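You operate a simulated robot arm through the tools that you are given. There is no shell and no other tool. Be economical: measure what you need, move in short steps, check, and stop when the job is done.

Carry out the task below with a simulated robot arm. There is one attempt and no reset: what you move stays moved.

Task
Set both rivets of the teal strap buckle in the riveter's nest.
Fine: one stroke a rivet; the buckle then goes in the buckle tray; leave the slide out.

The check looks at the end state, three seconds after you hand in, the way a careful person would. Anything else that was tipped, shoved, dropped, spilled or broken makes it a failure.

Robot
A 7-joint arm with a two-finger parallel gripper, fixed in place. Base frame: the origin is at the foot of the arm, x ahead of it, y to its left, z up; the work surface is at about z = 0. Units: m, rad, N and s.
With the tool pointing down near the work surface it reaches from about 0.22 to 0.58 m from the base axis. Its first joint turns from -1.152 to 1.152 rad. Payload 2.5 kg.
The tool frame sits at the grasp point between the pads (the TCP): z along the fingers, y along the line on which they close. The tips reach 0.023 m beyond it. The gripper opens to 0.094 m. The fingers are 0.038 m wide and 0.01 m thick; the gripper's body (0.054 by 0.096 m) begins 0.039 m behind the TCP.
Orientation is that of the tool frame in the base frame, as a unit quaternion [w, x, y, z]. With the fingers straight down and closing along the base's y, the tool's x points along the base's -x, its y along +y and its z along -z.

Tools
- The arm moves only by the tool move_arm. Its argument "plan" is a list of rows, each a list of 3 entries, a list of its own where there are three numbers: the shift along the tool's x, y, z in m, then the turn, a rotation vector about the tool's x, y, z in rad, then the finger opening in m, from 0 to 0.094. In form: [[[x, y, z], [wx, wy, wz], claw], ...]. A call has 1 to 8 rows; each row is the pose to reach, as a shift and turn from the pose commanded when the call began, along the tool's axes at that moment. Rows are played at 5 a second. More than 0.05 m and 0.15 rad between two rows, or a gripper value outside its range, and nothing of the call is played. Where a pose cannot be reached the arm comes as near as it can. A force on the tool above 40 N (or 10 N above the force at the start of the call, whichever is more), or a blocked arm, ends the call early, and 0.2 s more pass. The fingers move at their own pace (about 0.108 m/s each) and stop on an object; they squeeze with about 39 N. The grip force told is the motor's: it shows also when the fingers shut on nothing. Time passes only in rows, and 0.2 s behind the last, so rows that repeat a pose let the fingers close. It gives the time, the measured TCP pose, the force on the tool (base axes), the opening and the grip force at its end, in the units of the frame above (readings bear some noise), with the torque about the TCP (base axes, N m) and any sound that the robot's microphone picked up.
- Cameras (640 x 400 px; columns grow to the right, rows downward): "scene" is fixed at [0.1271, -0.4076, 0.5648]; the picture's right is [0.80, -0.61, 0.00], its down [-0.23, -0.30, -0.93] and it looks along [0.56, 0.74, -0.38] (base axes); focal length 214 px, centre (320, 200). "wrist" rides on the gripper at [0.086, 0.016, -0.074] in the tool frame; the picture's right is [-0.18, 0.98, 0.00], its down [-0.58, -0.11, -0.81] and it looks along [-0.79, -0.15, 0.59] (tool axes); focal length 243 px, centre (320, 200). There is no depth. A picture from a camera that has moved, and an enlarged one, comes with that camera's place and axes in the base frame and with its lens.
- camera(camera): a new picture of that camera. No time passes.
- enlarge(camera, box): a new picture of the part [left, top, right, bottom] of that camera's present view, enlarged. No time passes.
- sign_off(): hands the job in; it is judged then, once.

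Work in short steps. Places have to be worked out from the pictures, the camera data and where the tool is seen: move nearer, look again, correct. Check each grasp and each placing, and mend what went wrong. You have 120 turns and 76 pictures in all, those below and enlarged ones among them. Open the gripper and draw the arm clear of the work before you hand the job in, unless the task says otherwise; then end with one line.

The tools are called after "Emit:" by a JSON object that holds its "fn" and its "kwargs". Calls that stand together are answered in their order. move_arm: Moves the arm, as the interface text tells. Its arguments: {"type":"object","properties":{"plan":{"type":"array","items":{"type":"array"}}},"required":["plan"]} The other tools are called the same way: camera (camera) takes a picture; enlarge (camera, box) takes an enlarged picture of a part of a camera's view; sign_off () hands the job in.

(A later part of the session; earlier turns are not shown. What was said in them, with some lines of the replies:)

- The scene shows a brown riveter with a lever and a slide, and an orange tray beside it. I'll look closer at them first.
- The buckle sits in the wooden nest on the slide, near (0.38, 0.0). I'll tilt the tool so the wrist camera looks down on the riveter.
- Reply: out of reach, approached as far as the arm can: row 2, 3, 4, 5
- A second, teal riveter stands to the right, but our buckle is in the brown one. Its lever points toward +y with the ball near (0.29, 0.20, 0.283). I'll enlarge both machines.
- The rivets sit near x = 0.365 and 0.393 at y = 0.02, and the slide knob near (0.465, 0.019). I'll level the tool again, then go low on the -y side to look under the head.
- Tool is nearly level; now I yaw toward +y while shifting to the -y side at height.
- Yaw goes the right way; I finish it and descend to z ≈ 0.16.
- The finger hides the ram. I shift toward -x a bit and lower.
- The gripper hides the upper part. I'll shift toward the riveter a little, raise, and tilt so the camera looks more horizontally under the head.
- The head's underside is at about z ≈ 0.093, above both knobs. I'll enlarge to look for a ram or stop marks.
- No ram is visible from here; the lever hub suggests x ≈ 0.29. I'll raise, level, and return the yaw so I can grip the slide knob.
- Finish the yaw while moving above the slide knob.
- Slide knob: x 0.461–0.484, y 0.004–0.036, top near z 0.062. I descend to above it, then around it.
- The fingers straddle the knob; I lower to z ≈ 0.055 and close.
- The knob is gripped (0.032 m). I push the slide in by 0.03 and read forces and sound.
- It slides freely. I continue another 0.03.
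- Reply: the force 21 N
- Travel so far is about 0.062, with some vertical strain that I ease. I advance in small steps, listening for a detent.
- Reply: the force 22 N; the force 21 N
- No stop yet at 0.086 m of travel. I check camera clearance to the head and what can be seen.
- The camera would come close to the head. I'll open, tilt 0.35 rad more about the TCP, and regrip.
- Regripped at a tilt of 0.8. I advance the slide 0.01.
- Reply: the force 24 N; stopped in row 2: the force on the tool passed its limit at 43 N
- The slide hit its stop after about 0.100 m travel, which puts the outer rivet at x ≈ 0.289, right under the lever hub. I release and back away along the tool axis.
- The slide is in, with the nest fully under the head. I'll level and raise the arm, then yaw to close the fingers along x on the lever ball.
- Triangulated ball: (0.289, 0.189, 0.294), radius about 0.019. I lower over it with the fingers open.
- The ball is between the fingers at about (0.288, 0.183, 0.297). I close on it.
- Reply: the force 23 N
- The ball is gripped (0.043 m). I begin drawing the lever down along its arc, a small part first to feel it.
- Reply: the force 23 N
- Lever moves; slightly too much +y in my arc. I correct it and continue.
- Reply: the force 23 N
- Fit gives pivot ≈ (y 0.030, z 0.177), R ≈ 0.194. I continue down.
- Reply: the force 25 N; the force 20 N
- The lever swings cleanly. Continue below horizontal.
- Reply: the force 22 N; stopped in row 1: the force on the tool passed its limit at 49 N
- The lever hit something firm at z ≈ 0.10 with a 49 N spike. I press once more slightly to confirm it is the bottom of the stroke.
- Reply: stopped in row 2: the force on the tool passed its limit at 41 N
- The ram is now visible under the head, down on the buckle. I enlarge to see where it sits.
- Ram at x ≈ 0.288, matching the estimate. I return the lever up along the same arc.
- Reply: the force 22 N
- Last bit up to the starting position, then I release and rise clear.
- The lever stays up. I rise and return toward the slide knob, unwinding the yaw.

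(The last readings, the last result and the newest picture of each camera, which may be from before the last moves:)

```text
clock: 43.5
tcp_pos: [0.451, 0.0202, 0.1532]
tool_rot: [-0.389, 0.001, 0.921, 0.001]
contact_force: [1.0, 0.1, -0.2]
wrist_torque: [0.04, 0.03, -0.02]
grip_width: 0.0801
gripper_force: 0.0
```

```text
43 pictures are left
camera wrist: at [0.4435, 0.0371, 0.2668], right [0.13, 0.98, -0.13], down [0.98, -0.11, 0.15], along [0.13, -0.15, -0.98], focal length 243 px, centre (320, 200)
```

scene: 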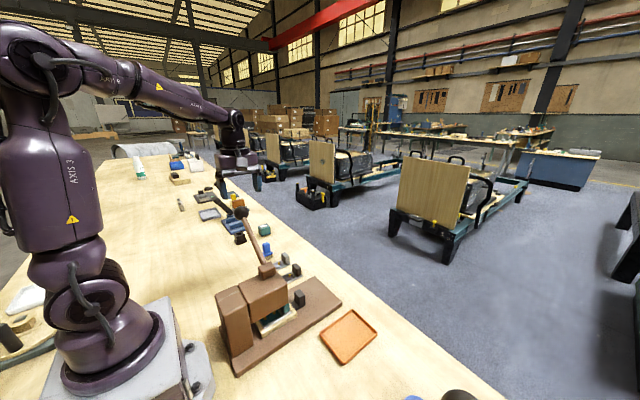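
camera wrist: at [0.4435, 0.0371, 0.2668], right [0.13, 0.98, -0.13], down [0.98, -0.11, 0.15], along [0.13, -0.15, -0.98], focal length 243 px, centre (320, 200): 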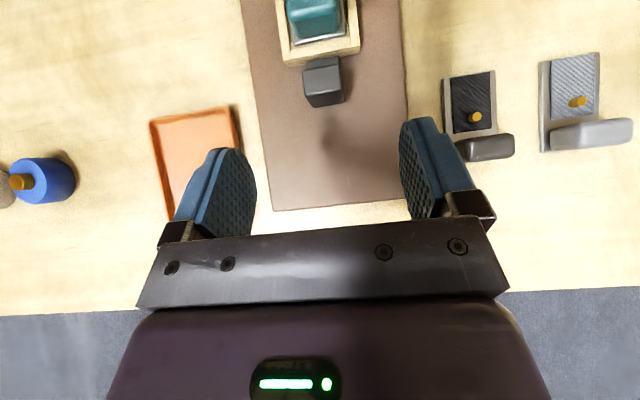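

I approach the slide knob along the tool axis to the earlier grip pose and close.

Emit:
{"fn": "move_arm", "kwargs": {"plan": [[[-0.0174, 0, 0.035], [0, 0, 0], 0.07], [[-0.0174, 0, 0.07], [0, 0, 0], 0.07], [[-0.0174, 0, 0.1], [0, 0, 0], 0.07], [[-0.0174, 0, 0.1222], [0, 0, 0], 0.07], [[-0.0174, 0, 0.1222], [0, 0, 0], 0.02], [[-0.0174, 0, 0.1222], [0, 0, 0], 0.02]]}}

```text
clock: 45.0
tcp_pos: [0.3734, 0.0191, 0.0547]
tool_rot: [-0.388, 0.0, 0.922, 0.001]
contact_force: [-0.2, 3.8, -0.8]
wrist_torque: [0.11, -0.4, -0.15]
grip_width: 0.0318
gripper_force: 45.3
```

Gripped. I pull the slide out part way (0.07) to inspect the first rivet.

Emit:
{"fn": "move_arm", "kwargs": {"plan": [[[-0.0105, 0, -0.0108], [0, 0, 0], 0.02], [[-0.021, 0, -0.0215], [0, 0, 0], 0.02], [[-0.0315, 0, -0.0323], [0, 0, 0], 0.02], [[-0.042, 0, -0.043], [0, 0, 0], 0.02], [[-0.0488, 0, -0.0502], [0, 0, 0], 0.02]]}}

Emit:
{"fn": "camera", "kwargs": {"camera": "wrist"}}

Emit:
{"fn": "enlarge", "kwargs": {"camera": "scene", "box": [260, 250, 340, 310]}}

```text
clock: 46.2
tcp_pos: [0.4424, 0.0198, 0.0544]
tool_rot: [-0.388, 0.0, 0.921, 0.0]
contact_force: [0.2, 0.2, -0.8]
wrist_torque: [0.11, 0.19, 0.11]
grip_width: 0.0317
gripper_force: 45.2
stopped in row 5: the force on the tool passed its limit at 41 N (the readings are from after the stop); the commanded pose is now the measured one
```

```text
42 pictures are left
camera wrist: at [0.4363, 0.0362, 0.1681], right [0.13, 0.98, -0.13], down [0.98, -0.11, 0.15], along [0.13, -0.15, -0.98], focal length 243 px, centre (320, 200)
```

wrist: 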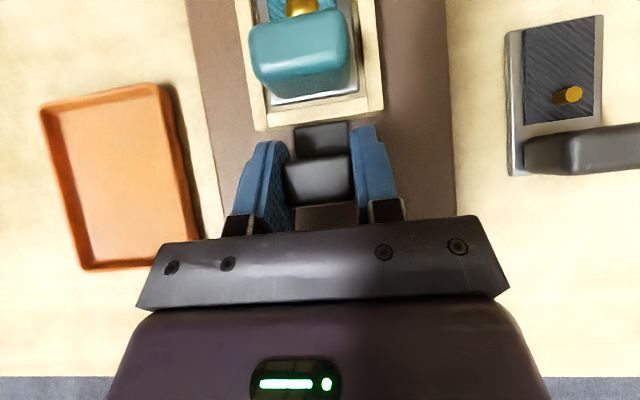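

```text
6.67 times, centred on (300, 280) of scene
camera zoom: at [0.1271, -0.4076, 0.5648], right [0.8, -0.61, 0.0], down [-0.23, -0.3, -0.93], along [0.56, 0.74, -0.38], focal length 1430 px, centre (453, -333)
```

zoom: 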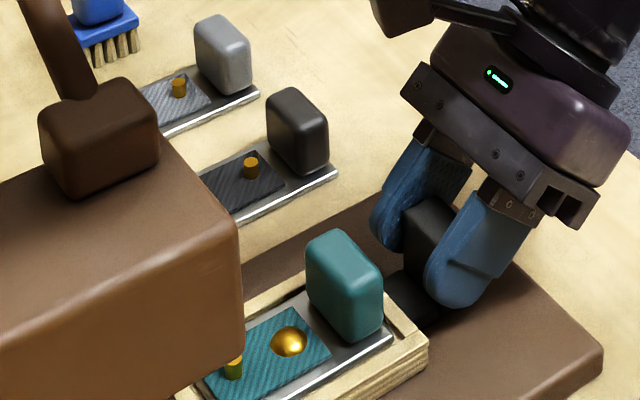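

The outer rivet is domed; the inner one still stands. Spacing is about 0.028, so I push the slide in until the TCP reads about 0.4015.

Emit:
{"fn": "move_arm", "kwargs": {"plan": [[[0.007, 0, 0.0072], [0, 0, 0], 0.02], [[0.014, 0, 0.0143], [0, 0, 0], 0.02], [[0.021, 0, 0.0215], [0, 0, 0], 0.02], [[0.0285, 0, 0.0294], [0, 0, 0], 0.02], [[0.0285, 0, 0.0294], [0, 0, 0], 0.02]]}}

```text
clock: 47.4
tcp_pos: [0.401, 0.0199, 0.0538]
tool_rot: [-0.388, 0.0, 0.922, 0.0]
contact_force: [2.9, 3.5, -3.5]
wrist_torque: [0.46, 0.85, -0.27]
grip_width: 0.0319
gripper_force: 44.9
```

At 0.401. I compare the nest's corner with the earlier picture to measure the true offset from the stop.

Emit:
{"fn": "enlarge", "kwargs": {"camera": "scene", "box": [270, 280, 330, 320]}}

```text
10.00 times, centred on (300, 300) of scene
camera zoom: at [0.1271, -0.4077, 0.5648], right [0.8, -0.61, 0.0], down [-0.23, -0.3, -0.93], along [0.56, 0.74, -0.38], focal length 2145 px, centre (520, -800)
```

zoom: 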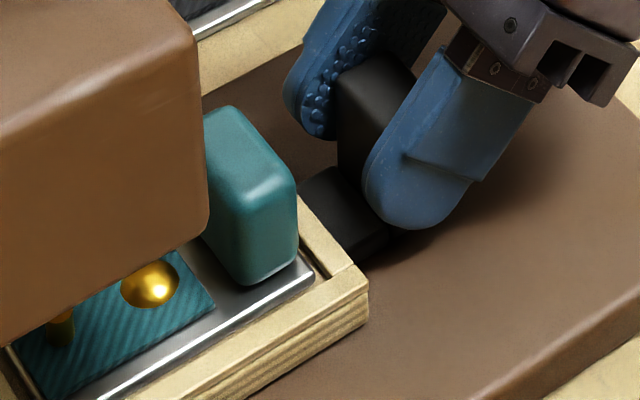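

Measurements give an offset of 0.026–0.0276 against a spacing of 0.028–0.029, so I nudge 1.3 mm outward, then release and back away.

Emit:
{"fn": "move_arm", "kwargs": {"plan": [[[-0.0009, 0, -0.00095], [0, 0, 0], 0.02], [[-0.0009, 0, -0.00095], [0, 0, 0], 0.02]]}}

Emit:
{"fn": "enlarge", "kwargs": {"camera": "scene", "box": [270, 290, 330, 330]}}

```text
clock: 48.0
tcp_pos: [0.4042, 0.0209, 0.0549]
tool_rot: [-0.388, 0.0, 0.922, -0.001]
contact_force: [-0.2, 1.3, -6.2]
wrist_torque: [0.98, 0.29, -0.33]
grip_width: 0.0318
gripper_force: 44.9
```

```text
10.00 times, centred on (300, 310) of scene
camera zoom: at [0.1271, -0.4077, 0.5648], right [0.8, -0.61, 0.0], down [-0.23, -0.3, -0.93], along [0.56, 0.74, -0.38], focal length 2145 px, centre (520, -900)
```

zoom: 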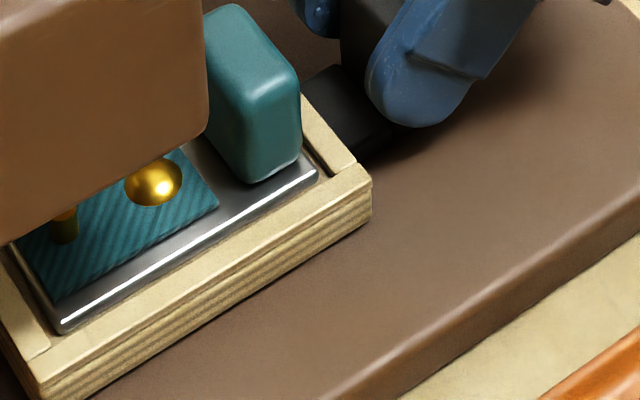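

The picture suggests it's still about 1 mm short, so I nudge once more and release, backing off along the tool axis.

Emit:
{"fn": "move_arm", "kwargs": {"plan": [[[-0.0006, 0, -0.0007], [0, 0, 0], 0.02], [[-0.0006, 0, -0.0007], [0, 0, 0], 0.02], [[-0.0006, 0, -0.0007], [0, 0, 0], 0.07], [[-0.0006, 0, -0.0007], [0, 0, 0], 0.07], [[-0.005, 0, -0.04], [0, 0, 0], 0.07], [[-0.01, 0, -0.08], [0, 0, 0], 0.07], [[0, 0, -0.12], [0, -0.12, 0], 0.07], [[0.02, 0, -0.15], [0, -0.24, 0], 0.07]]}}

Emit:
{"fn": "enlarge", "kwargs": {"camera": "scene", "box": [270, 290, 330, 330]}}

```text
clock: 49.8
tcp_pos: [0.4976, 0.0221, 0.1745]
tool_rot: [-0.276, 0.0, 0.961, -0.001]
contact_force: [-0.2, -0.4, 0.5]
wrist_torque: [0.01, 0.0, 0.01]
grip_width: 0.07
gripper_force: 0.0
```

```text
10.00 times, centred on (300, 310) of scene
camera zoom: at [0.1271, -0.4076, 0.5648], right [0.8, -0.61, 0.0], down [-0.23, -0.3, -0.93], along [0.56, 0.74, -0.38], focal length 2145 px, centre (520, -900)
```

zoom: 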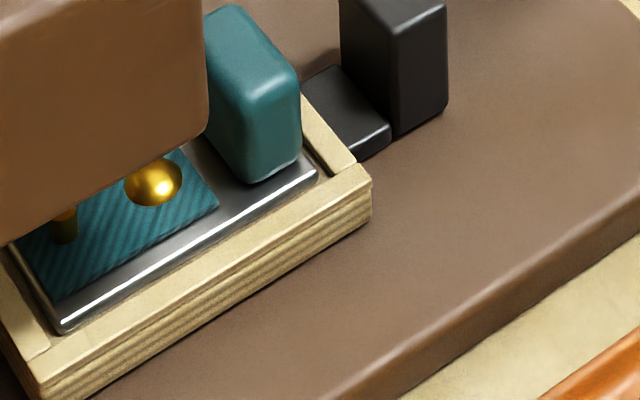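

The nest is aligned to within about 1 mm by the picture. Now the second stroke: I level, rise and go back to the lever ball.

Emit:
{"fn": "move_arm", "kwargs": {"plan": [[[0.02, 0, -0.035], [0, -0.12, 0], 0.07], [[0.04, 0, -0.07], [0, -0.24, 0], 0.07], [[0.063, 0, -0.1], [0, -0.36, 0], 0.07], [[0.085, 0, -0.14], [0, -0.48, 0], 0.07], [[0.105, 0, -0.17], [0, -0.559, 0], 0.07]]}}

Emit:
{"fn": "move_arm", "kwargs": {"plan": [[[0.02, 0.02, 0], [0, 0, -0.14], 0.07], [[0.04, 0.04, 0], [0, 0, -0.28], 0.07], [[0.06, 0.06, 0], [0, 0, -0.42], 0.07], [[0.08, 0.08, 0], [0, 0, -0.56], 0.07], [[0.1, 0.1, 0], [0, 0, -0.7], 0.07], [[0.12, 0.11, 0], [0, 0, -0.84], 0.07], [[0.14, 0.12, 0], [0, 0, -0.98], 0.07]]}}

```text
clock: 51.0
tcp_pos: [0.5009, 0.0211, 0.3769]
tool_rot: [0.002, 0.0, 1.0, -0.001]
contact_force: [0.4, 0.0, 1.4]
wrist_torque: [0.05, -0.03, -0.01]
grip_width: 0.0698
gripper_force: 0.1
```

```text
clock: 52.6
tcp_pos: [0.3579, 0.1403, 0.3718]
tool_rot: [0.0, -0.473, 0.881, 0.0]
contact_force: [0.9, 0.5, -0.2]
wrist_torque: [0.03, 0.0, 0.01]
grip_width: 0.07
gripper_force: 0.1
```

Emit:
{"fn": "move_arm", "kwargs": {"plan": [[[0.0, 0.02, 0], [0, 0, -0.14], 0.08], [[0.0, 0.04, 0], [0, 0, -0.28], 0.08], [[0.0, 0.06, 0], [0, 0, -0.42], 0.08], [[0.001, 0.0811, 0], [0, 0, -0.56], 0.08], [[0.001, 0.0811, 0], [0, 0, -0.586], 0.08]]}}

Emit:
{"fn": "camera", "kwargs": {"camera": "wrist"}}

```text
clock: 53.8
tcp_pos: [0.2886, 0.1845, 0.3727]
tool_rot: [0.0, -0.706, 0.708, -0.002]
contact_force: [1.0, -0.7, 0.9]
wrist_torque: [-0.02, 0.0, 0.01]
grip_width: 0.0802
gripper_force: 0.0
```

```text
37 pictures are left
camera wrist: at [0.2727, 0.0971, 0.447], right [-0.98, 0.19, 0.0], down [0.11, 0.58, 0.81], along [0.15, 0.79, -0.59], focal length 243 px, centre (320, 200)
```

wrist: 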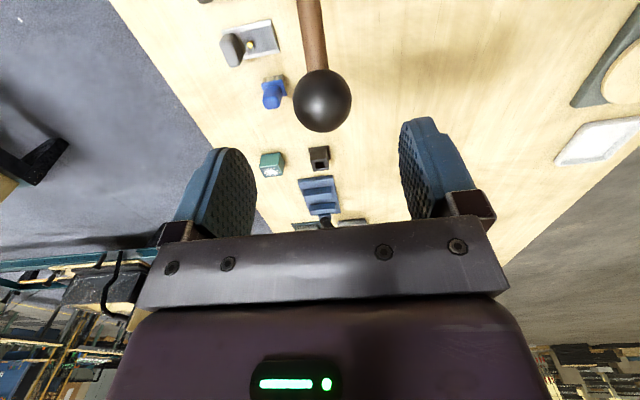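

Ball is where I left it. I lower onto it and close.

Emit:
{"fn": "move_arm", "kwargs": {"plan": [[[0, 0, 0.03], [0, 0, 0], 0.08], [[0, -0.001, 0.06], [0, 0, 0], 0.08], [[0.001, -0.001, 0.078], [0, 0, 0], 0.08], [[0.001, -0.001, 0.078], [0, 0, 0], 0.05], [[0.001, -0.001, 0.078], [0, 0, 0], 0.03], [[0.001, -0.001, 0.078], [0, 0, 0], 0.03]]}}

```text
clock: 55.2
tcp_pos: [0.2889, 0.1827, 0.2941]
tool_rot: [-0.001, -0.706, 0.708, -0.001]
contact_force: [-5.1, 0.2, -0.7]
wrist_torque: [0.37, -0.05, 0.05]
grip_width: 0.0434
gripper_force: 45.1
```

Gripped. I draw the lever down along the fitted arc.

Emit:
{"fn": "move_arm", "kwargs": {"plan": [[[-0.011, 0, 0.0159], [0, 0, 0], 0.03], [[-0.0203, 0, 0.0328], [0, 0, 0], 0.03], [[-0.0278, 0, 0.0505], [0, 0, 0], 0.03], [[-0.0336, 0, 0.0689], [0, 0, 0], 0.03], [[-0.0375, 0, 0.0878], [0, 0, 0], 0.03], [[-0.0395, 0, 0.107], [0, 0, 0], 0.03], [[-0.0396, 0, 0.1263], [0, 0, 0], 0.03]]}}

```text
clock: 56.8
tcp_pos: [0.2902, 0.2217, 0.1681]
tool_rot: [-0.004, -0.707, 0.708, 0.0]
contact_force: [-25.2, -5.3, 9.8]
wrist_torque: [-1.25, 0.39, 0.17]
grip_width: 0.0436
gripper_force: 45.0
```

Before finishing the stroke I check whether the descending ram lines up with the standing rivet.

Emit:
{"fn": "enlarge", "kwargs": {"camera": "scene", "box": [270, 290, 330, 330]}}

```text
10.00 times, centred on (300, 310) of scene
camera zoom: at [0.127, -0.4076, 0.5648], right [0.8, -0.61, 0.0], down [-0.23, -0.3, -0.93], along [0.56, 0.74, -0.38], focal length 2145 px, centre (520, -900)
```

zoom: 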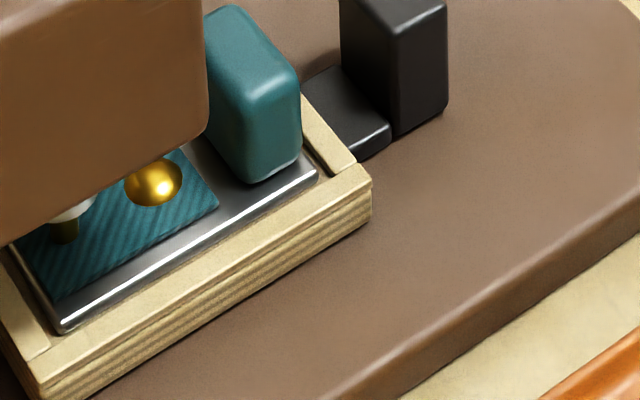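

The ram is directly over the rivet. I complete the stroke.

Emit:
{"fn": "move_arm", "kwargs": {"plan": [[[0.001, 0.001, 0.0095], [0, 0, 0], 0.03], [[0.002, 0.001, 0.0192], [0, 0, 0], 0.03], [[0.0055, 0.001, 0.0381], [0, 0, 0], 0.03], [[0.0112, 0.001, 0.0566], [0, 0, 0], 0.03], [[0.0165, 0.001, 0.069], [0, 0, 0], 0.03], [[0.02, 0.001, 0.076], [0, 0, 0], 0.03]]}}

```text
clock: 58.0
tcp_pos: [0.2901, 0.2052, 0.0978]
tool_rot: [-0.005, -0.707, 0.708, 0.0]
contact_force: [-3.7, -2.8, 8.3]
wrist_torque: [0.82, -0.04, 0.1]
grip_width: 0.0435
gripper_force: 44.9
stopped in row 6: the force on the tool passed its limit at 50 N (the readings are from after the stop); the commanded pose is now the measured one
```

Bottomed at the same height, with a 50 N spike. I return the lever up along the arc.

Emit:
{"fn": "move_arm", "kwargs": {"plan": [[[-0.004, 0, -0.009], [0, 0, 0], 0.03], [[-0.0078, 0, -0.0182], [0, 0, 0], 0.03], [[-0.0105, 0, -0.0275], [0, 0, 0], 0.03], [[-0.0128, 0, -0.037], [0, 0, 0], 0.03], [[-0.0158, 0, -0.0561], [0, 0, 0], 0.03], [[-0.017, 0, -0.0755], [0, 0, 0], 0.03]]}}

Emit:
{"fn": "move_arm", "kwargs": {"plan": [[[0.0008, 0, -0.0193], [0, 0, 0], 0.03], [[0.0035, 0, -0.0385], [0, 0, 0], 0.03], [[0.0081, 0, -0.0574], [0, 0, 0], 0.03], [[0.0146, 0, -0.0757], [0, 0, 0], 0.03], [[0.0228, 0, -0.0932], [0, 0, 0], 0.03], [[0.0328, 0, -0.1098], [0, 0, 0], 0.03], [[0.039, 0, -0.119], [0, 0, 0], 0.03]]}}

```text
clock: 59.5
tcp_pos: [0.2905, 0.2214, 0.1727]
tool_rot: [0.007, 0.707, -0.707, 0.0]
contact_force: [-17.8, 4.8, -3.8]
wrist_torque: [0.9, -0.14, 0.15]
grip_width: 0.0436
gripper_force: 45.1
```

```text
clock: 61.1
tcp_pos: [0.2902, 0.1842, 0.2882]
tool_rot: [-0.007, -0.707, 0.707, 0.002]
contact_force: [3.0, 6.4, -9.0]
wrist_torque: [-0.88, -0.15, -0.05]
grip_width: 0.0434
gripper_force: 45.9
stopped in row 7: the force on the tool passed its limit at 43 N (the readings are from after the stop); the commanded pose is now the measured one
```

Almost up; I lift the last few millimetres, then open.

Emit:
{"fn": "move_arm", "kwargs": {"plan": [[[0.0005, 0, -0.0025], [0, 0, 0], 0.03], [[0.002, 0, -0.005], [0, 0, 0], 0.03], [[0.002, 0, -0.006], [0, 0, 0], 0.08], [[0.002, 0, -0.006], [0, 0, 0], 0.08]]}}

Emit:
{"fn": "camera", "kwargs": {"camera": "wrist"}}

```text
clock: 61.6
tcp_pos: [0.2896, 0.1855, 0.2877]
tool_rot: [0.005, 0.707, -0.707, -0.004]
contact_force: [5.2, 7.1, -12.1]
wrist_torque: [-0.83, -0.18, -0.1]
grip_width: 0.0435
gripper_force: 45.2
stopped in row 2: the force on the tool passed its limit at 46 N (the readings are from after the stop); the commanded pose is now the measured one
```

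```text
35 pictures are left
camera wrist: at [0.275, 0.0983, 0.3632], right [-0.98, 0.18, 0.01], down [0.12, 0.58, 0.8], along [0.14, 0.79, -0.6], focal length 243 px, centre (320, 200)
```

wrist: 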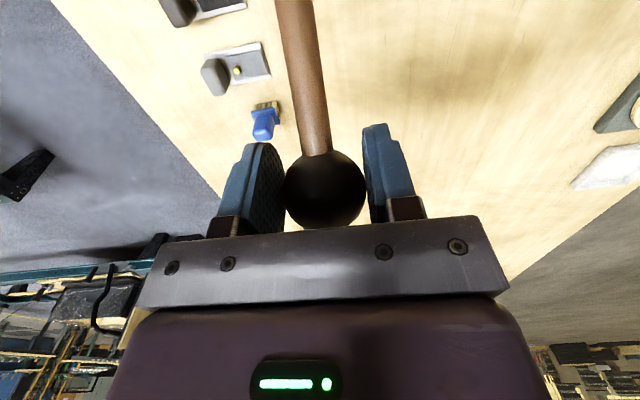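

The lever is at its upper stop (my grip had just slipped on the ball). I open, rise, and go back to the slide.

Emit:
{"fn": "move_arm", "kwargs": {"plan": [[[0, 0, 0], [0, 0, 0], 0.08], [[0, 0, 0], [0, 0, 0], 0.08], [[0, 0, -0.045], [0, 0, 0], 0.08], [[0, 0, -0.09], [0, 0, 0], 0.08]]}}

Emit:
{"fn": "move_arm", "kwargs": {"plan": [[[0.0, -0.04, 0], [0, 0, 0.14], 0.08], [[0.01, -0.075, 0], [0, 0, 0.28], 0.08], [[0.04, -0.105, 0], [0, 0, 0.42], 0.08], [[0.07, -0.135, 0], [0, 0, 0.56], 0.08], [[0.1, -0.165, 0], [0, 0, 0.7], 0.08], [[0.135, -0.185, 0], [0, 0, 0.84], 0.08], [[0.165, -0.195, 0], [0, 0, 0.98], 0.08]]}}

```text
clock: 62.6
tcp_pos: [0.2899, 0.1833, 0.3776]
tool_rot: [0.005, 0.707, -0.707, -0.004]
contact_force: [0.0, -0.1, -0.7]
wrist_torque: [-0.03, -0.03, 0.03]
grip_width: 0.0798
gripper_force: 0.1
```

```text
clock: 64.2
tcp_pos: [0.488, 0.0204, 0.3778]
tool_rot: [-0.007, -0.291, 0.957, 0.001]
contact_force: [0.3, 0.5, 0.2]
wrist_torque: [-0.01, -0.02, 0.03]
grip_width: 0.0798
gripper_force: 0.1
```

Emit:
{"fn": "move_arm", "kwargs": {"plan": [[[0, 0, 0], [0, 0, 0.14], 0.08], [[0, 0, 0], [0, 0, 0.28], 0.08], [[0, 0, 0], [0, 0, 0.42], 0.08], [[0, 0, 0], [0, 0, 0.56], 0.08], [[0, 0, 0], [0, 0, 0.59], 0.08]]}}

Emit:
{"fn": "move_arm", "kwargs": {"plan": [[[0, 0, 0.04], [0, 0.13, 0], 0.08], [[0, 0, 0.08], [0, 0.26, 0], 0.08], [[0, 0, 0.12], [0, 0.39, 0], 0.08], [[0, 0, 0.16], [0, 0.52, 0], 0.08], [[0, 0, 0.19], [0, 0.65, 0], 0.08], [[0, 0, 0.22], [0, 0.78, 0], 0.08], [[0, 0, 0.22], [0, 0.8, 0], 0.08]]}}

Emit:
{"fn": "camera", "kwargs": {"camera": "wrist"}}

```text
clock: 65.4
tcp_pos: [0.4856, 0.0199, 0.3771]
tool_rot: [-0.007, 0.0, 1.0, -0.001]
contact_force: [0.3, 0.4, 0.6]
wrist_torque: [-0.01, -0.01, -0.01]
grip_width: 0.08
gripper_force: 0.1
```

```text
clock: 67.0
tcp_pos: [0.4667, 0.0141, 0.1586]
tool_rot: [-0.386, 0.0, 0.922, -0.001]
contact_force: [-0.3, 1.0, -0.3]
wrist_torque: [0.01, 0.0, -0.03]
grip_width: 0.08
gripper_force: 0.0
out of reach, approached as far as the arm can: row 6, 7
```

```text
34 pictures are left
camera wrist: at [0.4599, 0.03, 0.2722], right [0.13, 0.98, -0.13], down [0.98, -0.11, 0.15], along [0.13, -0.15, -0.98], focal length 243 px, centre (320, 200)
```

wrist: 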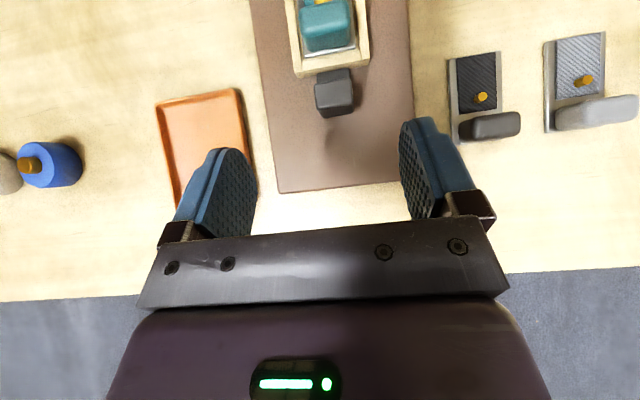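

For pulling the slide fully out I need less tilt, as in the first grip. I rotate back to 0.45 and line up above the knob.

Emit:
{"fn": "move_arm", "kwargs": {"plan": [[[-0.001, 0.0027, 0.01], [0, -0.12, 0], 0.07], [[-0.002, 0.0054, 0.02], [0, -0.24, 0], 0.07], [[-0.0024, 0.0054, 0.0417], [0, -0.34, 0], 0.07], [[-0.0024, 0.0054, 0.0417], [0, -0.34, 0], 0.07]]}}

Emit:
{"fn": "camera", "kwargs": {"camera": "wrist"}}

```text
clock: 68.0
tcp_pos: [0.439, 0.0192, 0.1292]
tool_rot: [-0.234, 0.0, 0.972, -0.002]
contact_force: [0.1, -0.4, 0.5]
wrist_torque: [-0.01, 0.02, 0.02]
grip_width: 0.0702
gripper_force: 0.1
```

```text
33 pictures are left
camera wrist: at [0.3952, 0.0351, 0.2343], right [0.16, 0.98, -0.09], down [0.88, -0.11, 0.45], along [0.44, -0.15, -0.89], focal length 243 px, centre (320, 200)
```

wrist: 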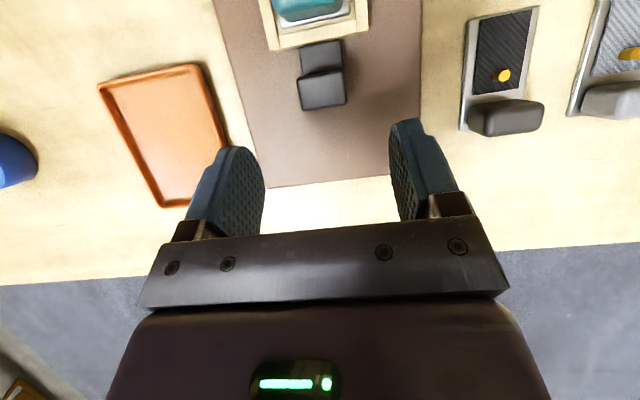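

Straight down the tool axis onto the knob and close.

Emit:
{"fn": "move_arm", "kwargs": {"plan": [[[-0.0015, 0, 0.03], [0, 0, 0], 0.07], [[-0.0015, 0, 0.06], [0, 0, 0], 0.07], [[-0.0015, 0, 0.08], [0, 0, 0], 0.07], [[-0.0015, 0, 0.08], [0, 0, 0], 0.02], [[-0.0015, 0, 0.08], [0, 0, 0], 0.02]]}}

```text
clock: 69.2
tcp_pos: [0.4024, 0.0198, 0.0538]
tool_rot: [-0.235, -0.002, 0.972, -0.001]
contact_force: [-0.1, 10.9, -4.3]
wrist_torque: [0.01, -0.5, -0.17]
grip_width: 0.0319
gripper_force: 45.3
```

Gripped. I pull the slide out 0.07 m.

Emit:
{"fn": "move_arm", "kwargs": {"plan": [[[-0.0178, 0, -0.0091], [0, 0, 0], 0.02], [[-0.0356, 0, -0.0182], [0, 0, 0], 0.02], [[-0.0534, 0, -0.0273], [0, 0, 0], 0.02], [[-0.0623, 0, -0.0318], [0, 0, 0], 0.02]]}}

Emit:
{"fn": "enlarge", "kwargs": {"camera": "scene", "box": [265, 240, 365, 330]}}

```text
clock: 70.2
tcp_pos: [0.4746, 0.0204, 0.0549]
tool_rot: [-0.235, -0.001, 0.972, -0.002]
contact_force: [-0.8, 7.4, -0.7]
wrist_torque: [1.08, 0.19, 0.03]
grip_width: 0.0316
gripper_force: 44.9
```

```text
4.44 times, centred on (315, 285) of scene
camera zoom: at [0.1271, -0.4077, 0.5648], right [0.8, -0.61, 0.0], down [-0.23, -0.3, -0.93], along [0.56, 0.74, -0.38], focal length 953 px, centre (342, -178)
```

zoom: 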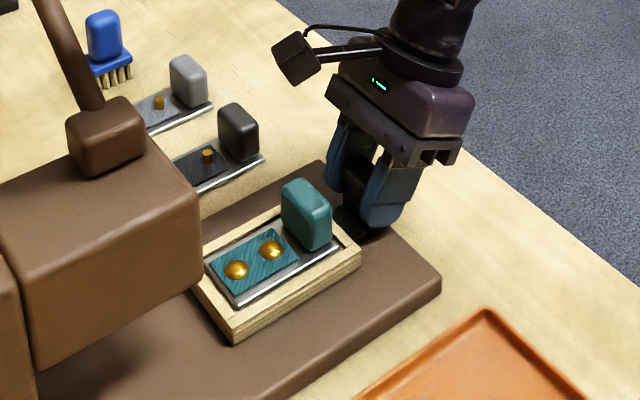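

Both rivets are domed and the nest is back at its original out position. I release the slide knob, lift vertically, and move over the teal buckle knob.

Emit:
{"fn": "move_arm", "kwargs": {"plan": [[[0, 0, 0], [0, 0, 0], 0.07], [[0, 0, 0], [0, 0, 0], 0.07], [[0.0182, 0, -0.0356], [0, 0, 0], 0.07], [[0.0364, 0, -0.0712], [0, 0, 0], 0.07], [[0.0607, 0, -0.0588], [0, 0, 0], 0.07], [[0.085, 0, -0.0464], [0, 0, 0], 0.07]]}}

Emit:
{"fn": "camera", "kwargs": {"camera": "wrist"}}

Emit:
{"fn": "enlarge", "kwargs": {"camera": "scene", "box": [265, 220, 365, 310]}}

```text
clock: 71.6
tcp_pos: [0.4179, 0.0198, 0.1352]
tool_rot: [-0.235, 0.0, 0.972, -0.001]
contact_force: [-0.1, 0.2, -0.7]
wrist_torque: [0.02, -0.01, 0.01]
grip_width: 0.07
gripper_force: 0.0
```

```text
31 pictures are left
camera wrist: at [0.375, 0.0355, 0.2411], right [0.16, 0.98, -0.09], down [0.89, -0.11, 0.45], along [0.44, -0.15, -0.89], focal length 243 px, centre (320, 200)
```

wrist: 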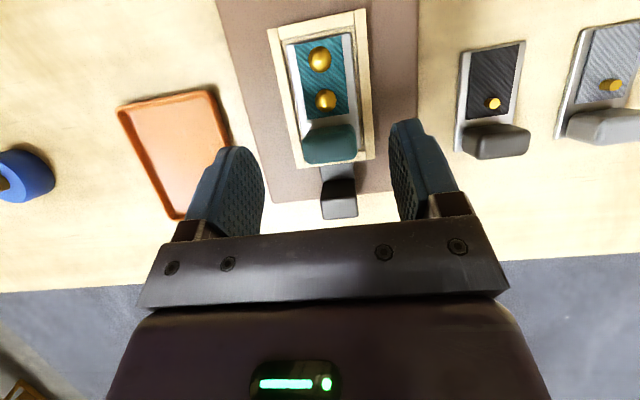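

```text
4.44 times, centred on (315, 265) of scene
camera zoom: at [0.1271, -0.4076, 0.5648], right [0.8, -0.61, 0.0], down [-0.23, -0.3, -0.93], along [0.56, 0.74, -0.38], focal length 953 px, centre (342, -89)
```

zoom: 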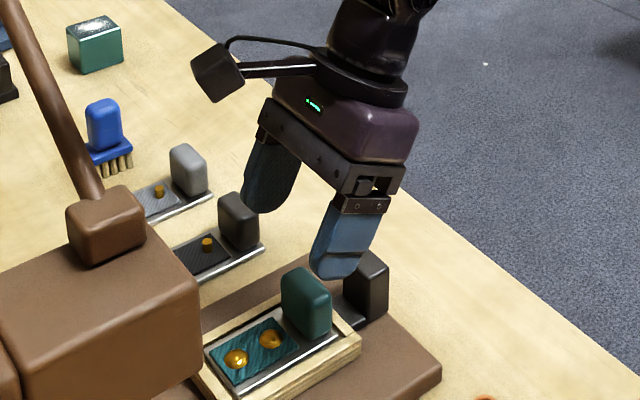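

The teal knob is centred at about (0.4185, 0.0205). I lower to z ≈ 0.072 and close gently.

Emit:
{"fn": "move_arm", "kwargs": {"plan": [[[-0.015, 0.0007, 0.028], [0, 0, 0], 0.065], [[-0.0296, 0.0007, 0.0556], [0, 0, 0], 0.065], [[-0.0296, 0.0007, 0.0556], [0, 0, 0], 0.045], [[-0.0296, 0.0007, 0.0556], [0, 0, 0], 0.025], [[-0.0296, 0.0007, 0.0556], [0, 0, 0], 0.025]]}}

Emit:
{"fn": "enlarge", "kwargs": {"camera": "scene", "box": [265, 240, 365, 330]}}

```text
clock: 72.8
tcp_pos: [0.4213, 0.0181, 0.0741]
tool_rot: [-0.235, 0.0, 0.972, -0.002]
contact_force: [0.1, -0.6, 1.4]
wrist_torque: [-0.05, -0.02, -0.01]
grip_width: 0.0392
gripper_force: 39.0
```

```text
4.44 times, centred on (315, 285) of scene
camera zoom: at [0.1271, -0.4076, 0.5648], right [0.8, -0.61, 0.0], down [-0.23, -0.3, -0.93], along [0.56, 0.74, -0.38], focal length 953 px, centre (342, -178)
```

zoom: 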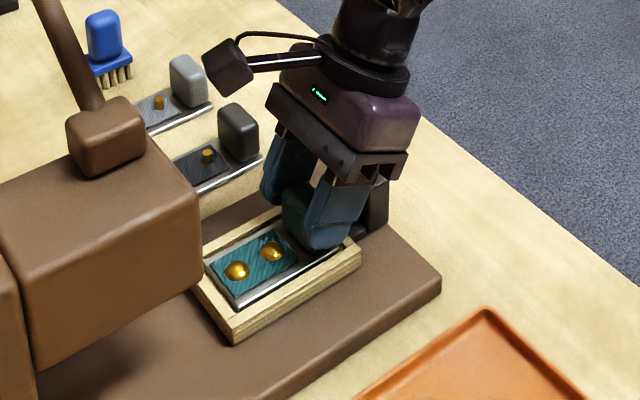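

Gripped at 0.039 m. I lift straight up by 0.08.

Emit:
{"fn": "move_arm", "kwargs": {"plan": [[[0.0046, 0, -0.0089], [0, 0, 0], 0.025], [[0.0137, 0, -0.0267], [0, 0, 0], 0.025], [[0.0228, 0, -0.0445], [0, 0, 0], 0.025], [[0.0364, 0, -0.0712], [0, 0, 0], 0.025]]}}

Emit:
{"fn": "enlarge", "kwargs": {"camera": "scene", "box": [250, 220, 390, 350]}}

Emit:
{"fn": "camera", "kwargs": {"camera": "wrist"}}

```text
clock: 73.8
tcp_pos: [0.4212, 0.0208, 0.1524]
tool_rot: [-0.235, -0.001, 0.972, -0.002]
contact_force: [0.5, 0.1, -0.7]
wrist_torque: [0.0, -0.02, 0.01]
grip_width: 0.0392
gripper_force: 39.2
```

```text
3.08 times, centred on (320, 285) of scene
camera zoom: at [0.1271, -0.4076, 0.5648], right [0.8, -0.61, 0.0], down [-0.23, -0.3, -0.93], along [0.56, 0.74, -0.38], focal length 660 px, centre (320, -62)
```

zoom: 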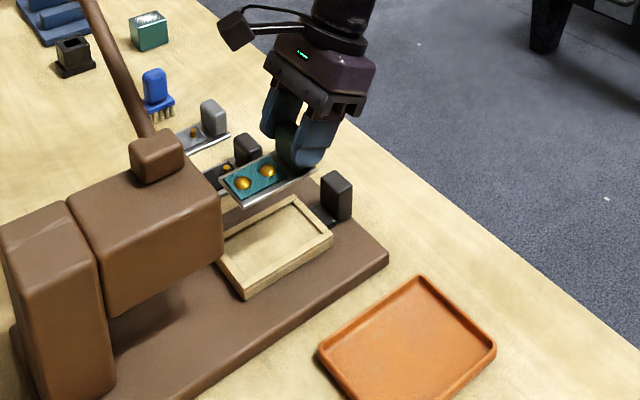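

```text
27 pictures are left
camera wrist: at [0.3786, 0.0365, 0.2593], right [0.16, 0.98, -0.09], down [0.89, -0.11, 0.45], along [0.43, -0.15, -0.89], focal length 243 px, centre (320, 200)
```

wrist: 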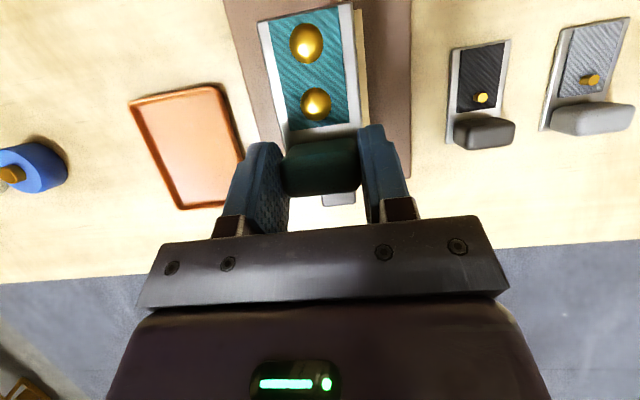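

The buckle is held flat and the nest is empty. Tray centre is about (0.428, -0.133); I carry the buckle over it.

Emit:
{"fn": "move_arm", "kwargs": {"plan": [[[-0.006, -0.03, -0.003], [0, 0, 0], 0.025], [[-0.012, -0.06, -0.006], [0, 0, 0], 0.025], [[-0.018, -0.09, -0.009], [0, 0, 0], 0.025], [[-0.025, -0.12, -0.0125], [0, 0, 0], 0.025], [[-0.0312, -0.154, -0.0159], [0, 0, 0], 0.025], [[-0.0312, -0.154, -0.0159], [0, 0, 0], 0.025]]}}

Emit:
{"fn": "enlarge", "kwargs": {"camera": "scene", "box": [290, 220, 430, 380]}}

Emit:
{"fn": "camera", "kwargs": {"camera": "wrist"}}

```text
clock: 75.2
tcp_pos: [0.4528, -0.1353, 0.1531]
tool_rot: [-0.234, 0.0, 0.972, -0.001]
contact_force: [0.4, 0.5, -1.2]
wrist_torque: [-0.02, -0.01, 0.01]
grip_width: 0.0394
gripper_force: 39.4
```

```text
2.50 times, centred on (360, 300) of scene
camera zoom: at [0.127, -0.4077, 0.5648], right [0.8, -0.61, 0.0], down [-0.23, -0.3, -0.93], along [0.56, 0.74, -0.38], focal length 536 px, centre (220, -50)
```

zoom: 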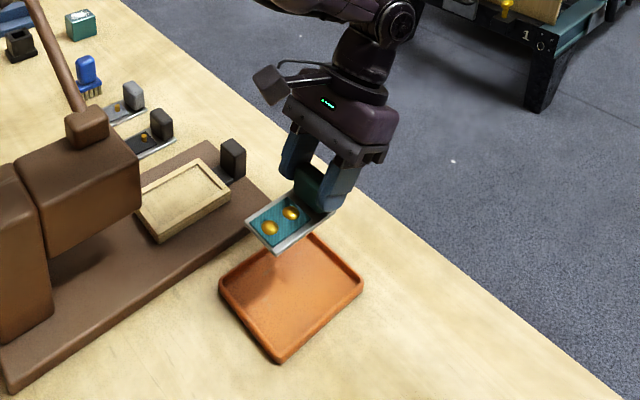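

```text
25 pictures are left
camera wrist: at [0.4102, -0.1194, 0.2589], right [0.16, 0.98, -0.09], down [0.89, -0.11, 0.45], along [0.43, -0.15, -0.89], focal length 243 px, centre (320, 200)
```

wrist: 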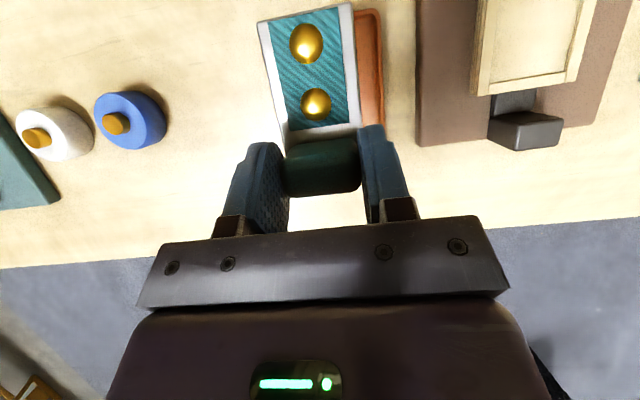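

The plate's inner end is at x ≈ 0.379, so I shift +6 mm and descend partly.

Emit:
{"fn": "move_arm", "kwargs": {"plan": [[[-0.014, 0.001, 0.02], [0, 0, 0], 0.025], [[-0.0275, 0.001, 0.0435], [0, 0, 0], 0.025], [[-0.0408, 0.001, 0.0667], [0, 0, 0], 0.025], [[-0.0408, 0.001, 0.0667], [0, 0, 0], 0.025]]}}

Emit:
{"fn": "enlarge", "kwargs": {"camera": "scene", "box": [300, 250, 410, 380]}}

```text
clock: 76.2
tcp_pos: [0.4596, -0.1332, 0.074]
tool_rot: [-0.234, 0.0, 0.972, -0.002]
contact_force: [-0.3, -0.6, -1.5]
wrist_torque: [0.01, 0.0, 0.01]
grip_width: 0.0393
gripper_force: 38.5
```

```text
3.08 times, centred on (355, 315) of scene
camera zoom: at [0.1271, -0.4076, 0.5648], right [0.8, -0.61, 0.0], down [-0.23, -0.3, -0.93], along [0.56, 0.74, -0.38], focal length 660 px, centre (212, -154)
```

zoom: 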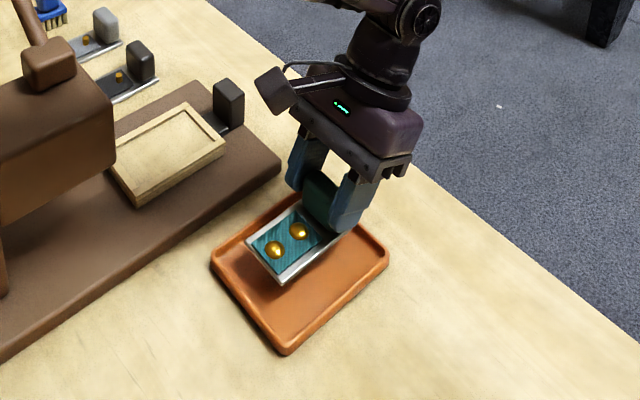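

Aligned with the tray. I lower 0.022, then feel for contact.

Emit:
{"fn": "move_arm", "kwargs": {"plan": [[[-0.005, 0, 0.0098], [0, 0, 0], 0.025], [[-0.01, 0, 0.0196], [0, 0, 0], 0.025], [[-0.01, 0, 0.0196], [0, 0, 0], 0.025]]}}

Emit:
{"fn": "enlarge", "kwargs": {"camera": "scene", "box": [310, 280, 390, 370]}}

```text
clock: 77.0
tcp_pos: [0.461, -0.1337, 0.054]
tool_rot: [-0.233, 0.001, 0.972, -0.001]
contact_force: [-0.4, 0.1, -1.0]
wrist_torque: [0.02, -0.02, -0.01]
grip_width: 0.0392
gripper_force: 38.9
```

```text
4.44 times, centred on (350, 325) of scene
camera zoom: at [0.1271, -0.4076, 0.5648], right [0.8, -0.61, 0.0], down [-0.23, -0.3, -0.93], along [0.56, 0.74, -0.38], focal length 953 px, centre (187, -356)
```

zoom: 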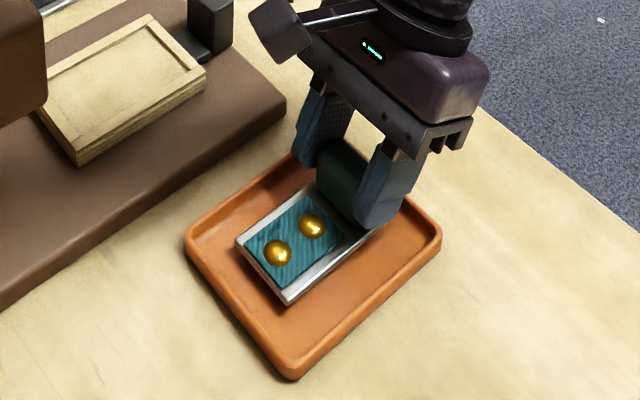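

Emit:
{"fn": "move_arm", "kwargs": {"plan": [[[-0.0014, 0, 0.0027], [0, 0, 0], 0.025], [[-0.0028, 0, 0.0054], [0, 0, 0], 0.025], [[-0.0028, 0, 0.0054], [0, 0, 0], 0.025]]}}

```text
clock: 77.8
tcp_pos: [0.4602, -0.1331, 0.0467]
tool_rot: [-0.235, 0.0, 0.972, -0.001]
contact_force: [0.2, -0.1, -1.1]
wrist_torque: [0.0, -0.02, 0.0]
grip_width: 0.0391
gripper_force: 38.9
```

Emit:
{"fn": "move_arm", "kwargs": {"plan": [[[-0.0009, 0, 0.0018], [0, 0, 0], 0.025], [[-0.0018, 0, 0.0036], [0, 0, 0], 0.025], [[-0.0018, 0, 0.0036], [0, 0, 0], 0.025]]}}

Emit:
{"fn": "enlarge", "kwargs": {"camera": "scene", "box": [310, 280, 390, 370]}}

```text
clock: 78.6
tcp_pos: [0.4619, -0.1341, 0.0464]
tool_rot: [-0.235, 0.0, 0.972, -0.002]
contact_force: [-7.8, 0.8, 31.1]
wrist_torque: [0.19, 0.6, 0.0]
grip_width: 0.0393
gripper_force: 38.7
```

```text
4.44 times, centred on (350, 325) of scene
camera zoom: at [0.1269, -0.4076, 0.5649], right [0.8, -0.61, 0.0], down [-0.23, -0.3, -0.93], along [0.56, 0.74, -0.38], focal length 953 px, centre (187, -356)
```

zoom: 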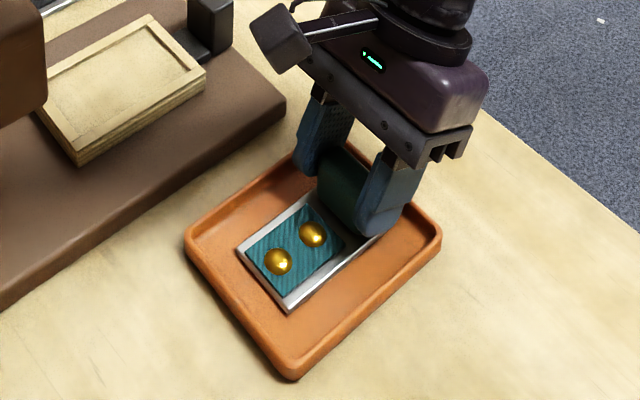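

In contact with the tray floor. I ease up 2 mm, open modestly, and lift off vertically.

Emit:
{"fn": "move_arm", "kwargs": {"plan": [[[0.0009, 0, -0.0018], [0, 0, 0], 0.025], [[0.0009, 0, -0.0018], [0, 0, 0], 0.054], [[0.0009, 0, -0.0018], [0, 0, 0], 0.054], [[0.0136, 0, -0.0267], [0, 0, 0], 0.054], [[0.0318, 0, -0.0623], [0, 0, 0], 0.054], [[0.05, 0, -0.098], [0, 0, 0], 0.054], [[0.068, 0, -0.135], [0, 0, 0], 0.054]]}}

Emit:
{"fn": "camera", "kwargs": {"camera": "wrist"}}

Emit:
{"fn": "enlarge", "kwargs": {"camera": "scene", "box": [220, 230, 400, 380]}}

```text
clock: 80.2
tcp_pos: [0.4618, -0.1342, 0.1933]
tool_rot: [-0.235, 0.0, 0.972, -0.001]
contact_force: [-0.9, 0.5, -0.8]
wrist_torque: [0.04, 0.02, -0.03]
grip_width: 0.0539
gripper_force: 0.1
```

```text
21 pictures are left
camera wrist: at [0.4191, -0.1175, 0.2993], right [0.16, 0.98, -0.09], down [0.89, -0.11, 0.45], along [0.43, -0.15, -0.89], focal length 243 px, centre (320, 200)
```

wrist: 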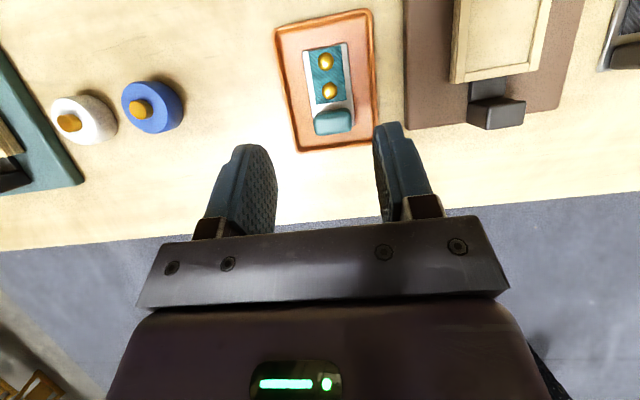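

```text
2.67 times, centred on (310, 305) of scene
camera zoom: at [0.1271, -0.4076, 0.5648], right [0.8, -0.61, 0.0], down [-0.23, -0.3, -0.93], along [0.56, 0.74, -0.38], focal length 572 px, centre (347, -80)
```

zoom: 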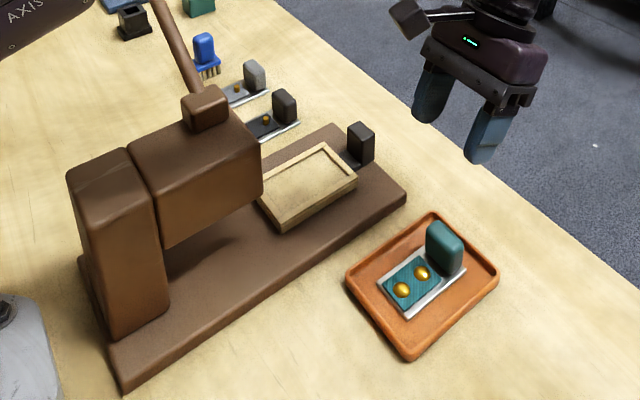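

The buckle lies flat in the tray with both rivets domed, the slide is out, and the lever is up. I draw the arm up and open the gripper.

Emit:
{"fn": "move_arm", "kwargs": {"plan": [[[0.018, 0, -0.036], [0, -0.12, 0], 0.094], [[0.036, 0, -0.072], [0, -0.24, 0], 0.094], [[0.055, 0, -0.107], [0, -0.36, 0], 0.094], [[0.073, 0, -0.142], [0, -0.47, 0], 0.094], [[0.073, 0, -0.142], [0, -0.47, 0], 0.094]]}}

Emit:
{"fn": "camera", "kwargs": {"camera": "scene"}}

```text
clock: 81.4
tcp_pos: [0.4634, -0.1335, 0.355]
tool_rot: [-0.001, -0.001, 1.0, -0.001]
contact_force: [-0.5, 0.2, -0.4]
wrist_torque: [0.0, 0.02, 0.01]
grip_width: 0.0938
gripper_force: 0.1
```

```text
19 pictures are left
```

scene: 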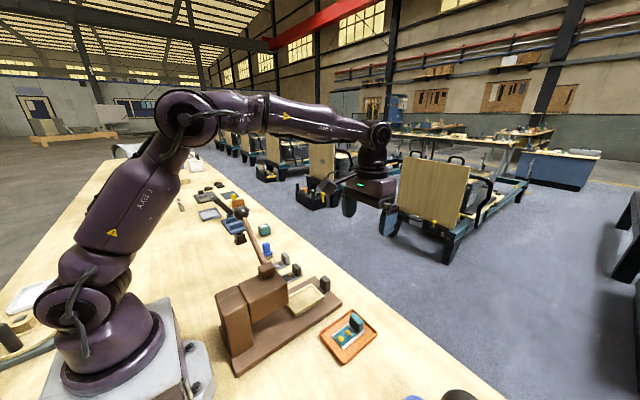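

Everything is in place and undisturbed, so I hand in.

Emit:
{"fn": "sign_off", "kwargs": {}}

```text
The job is handed in.
```

Both rivets of the teal buckle were set with one stroke each. The buckle now lies in the orange tray beside the riveter, which I took to be the buckle tray; the slide is out, the lever is up and the arm is clear.
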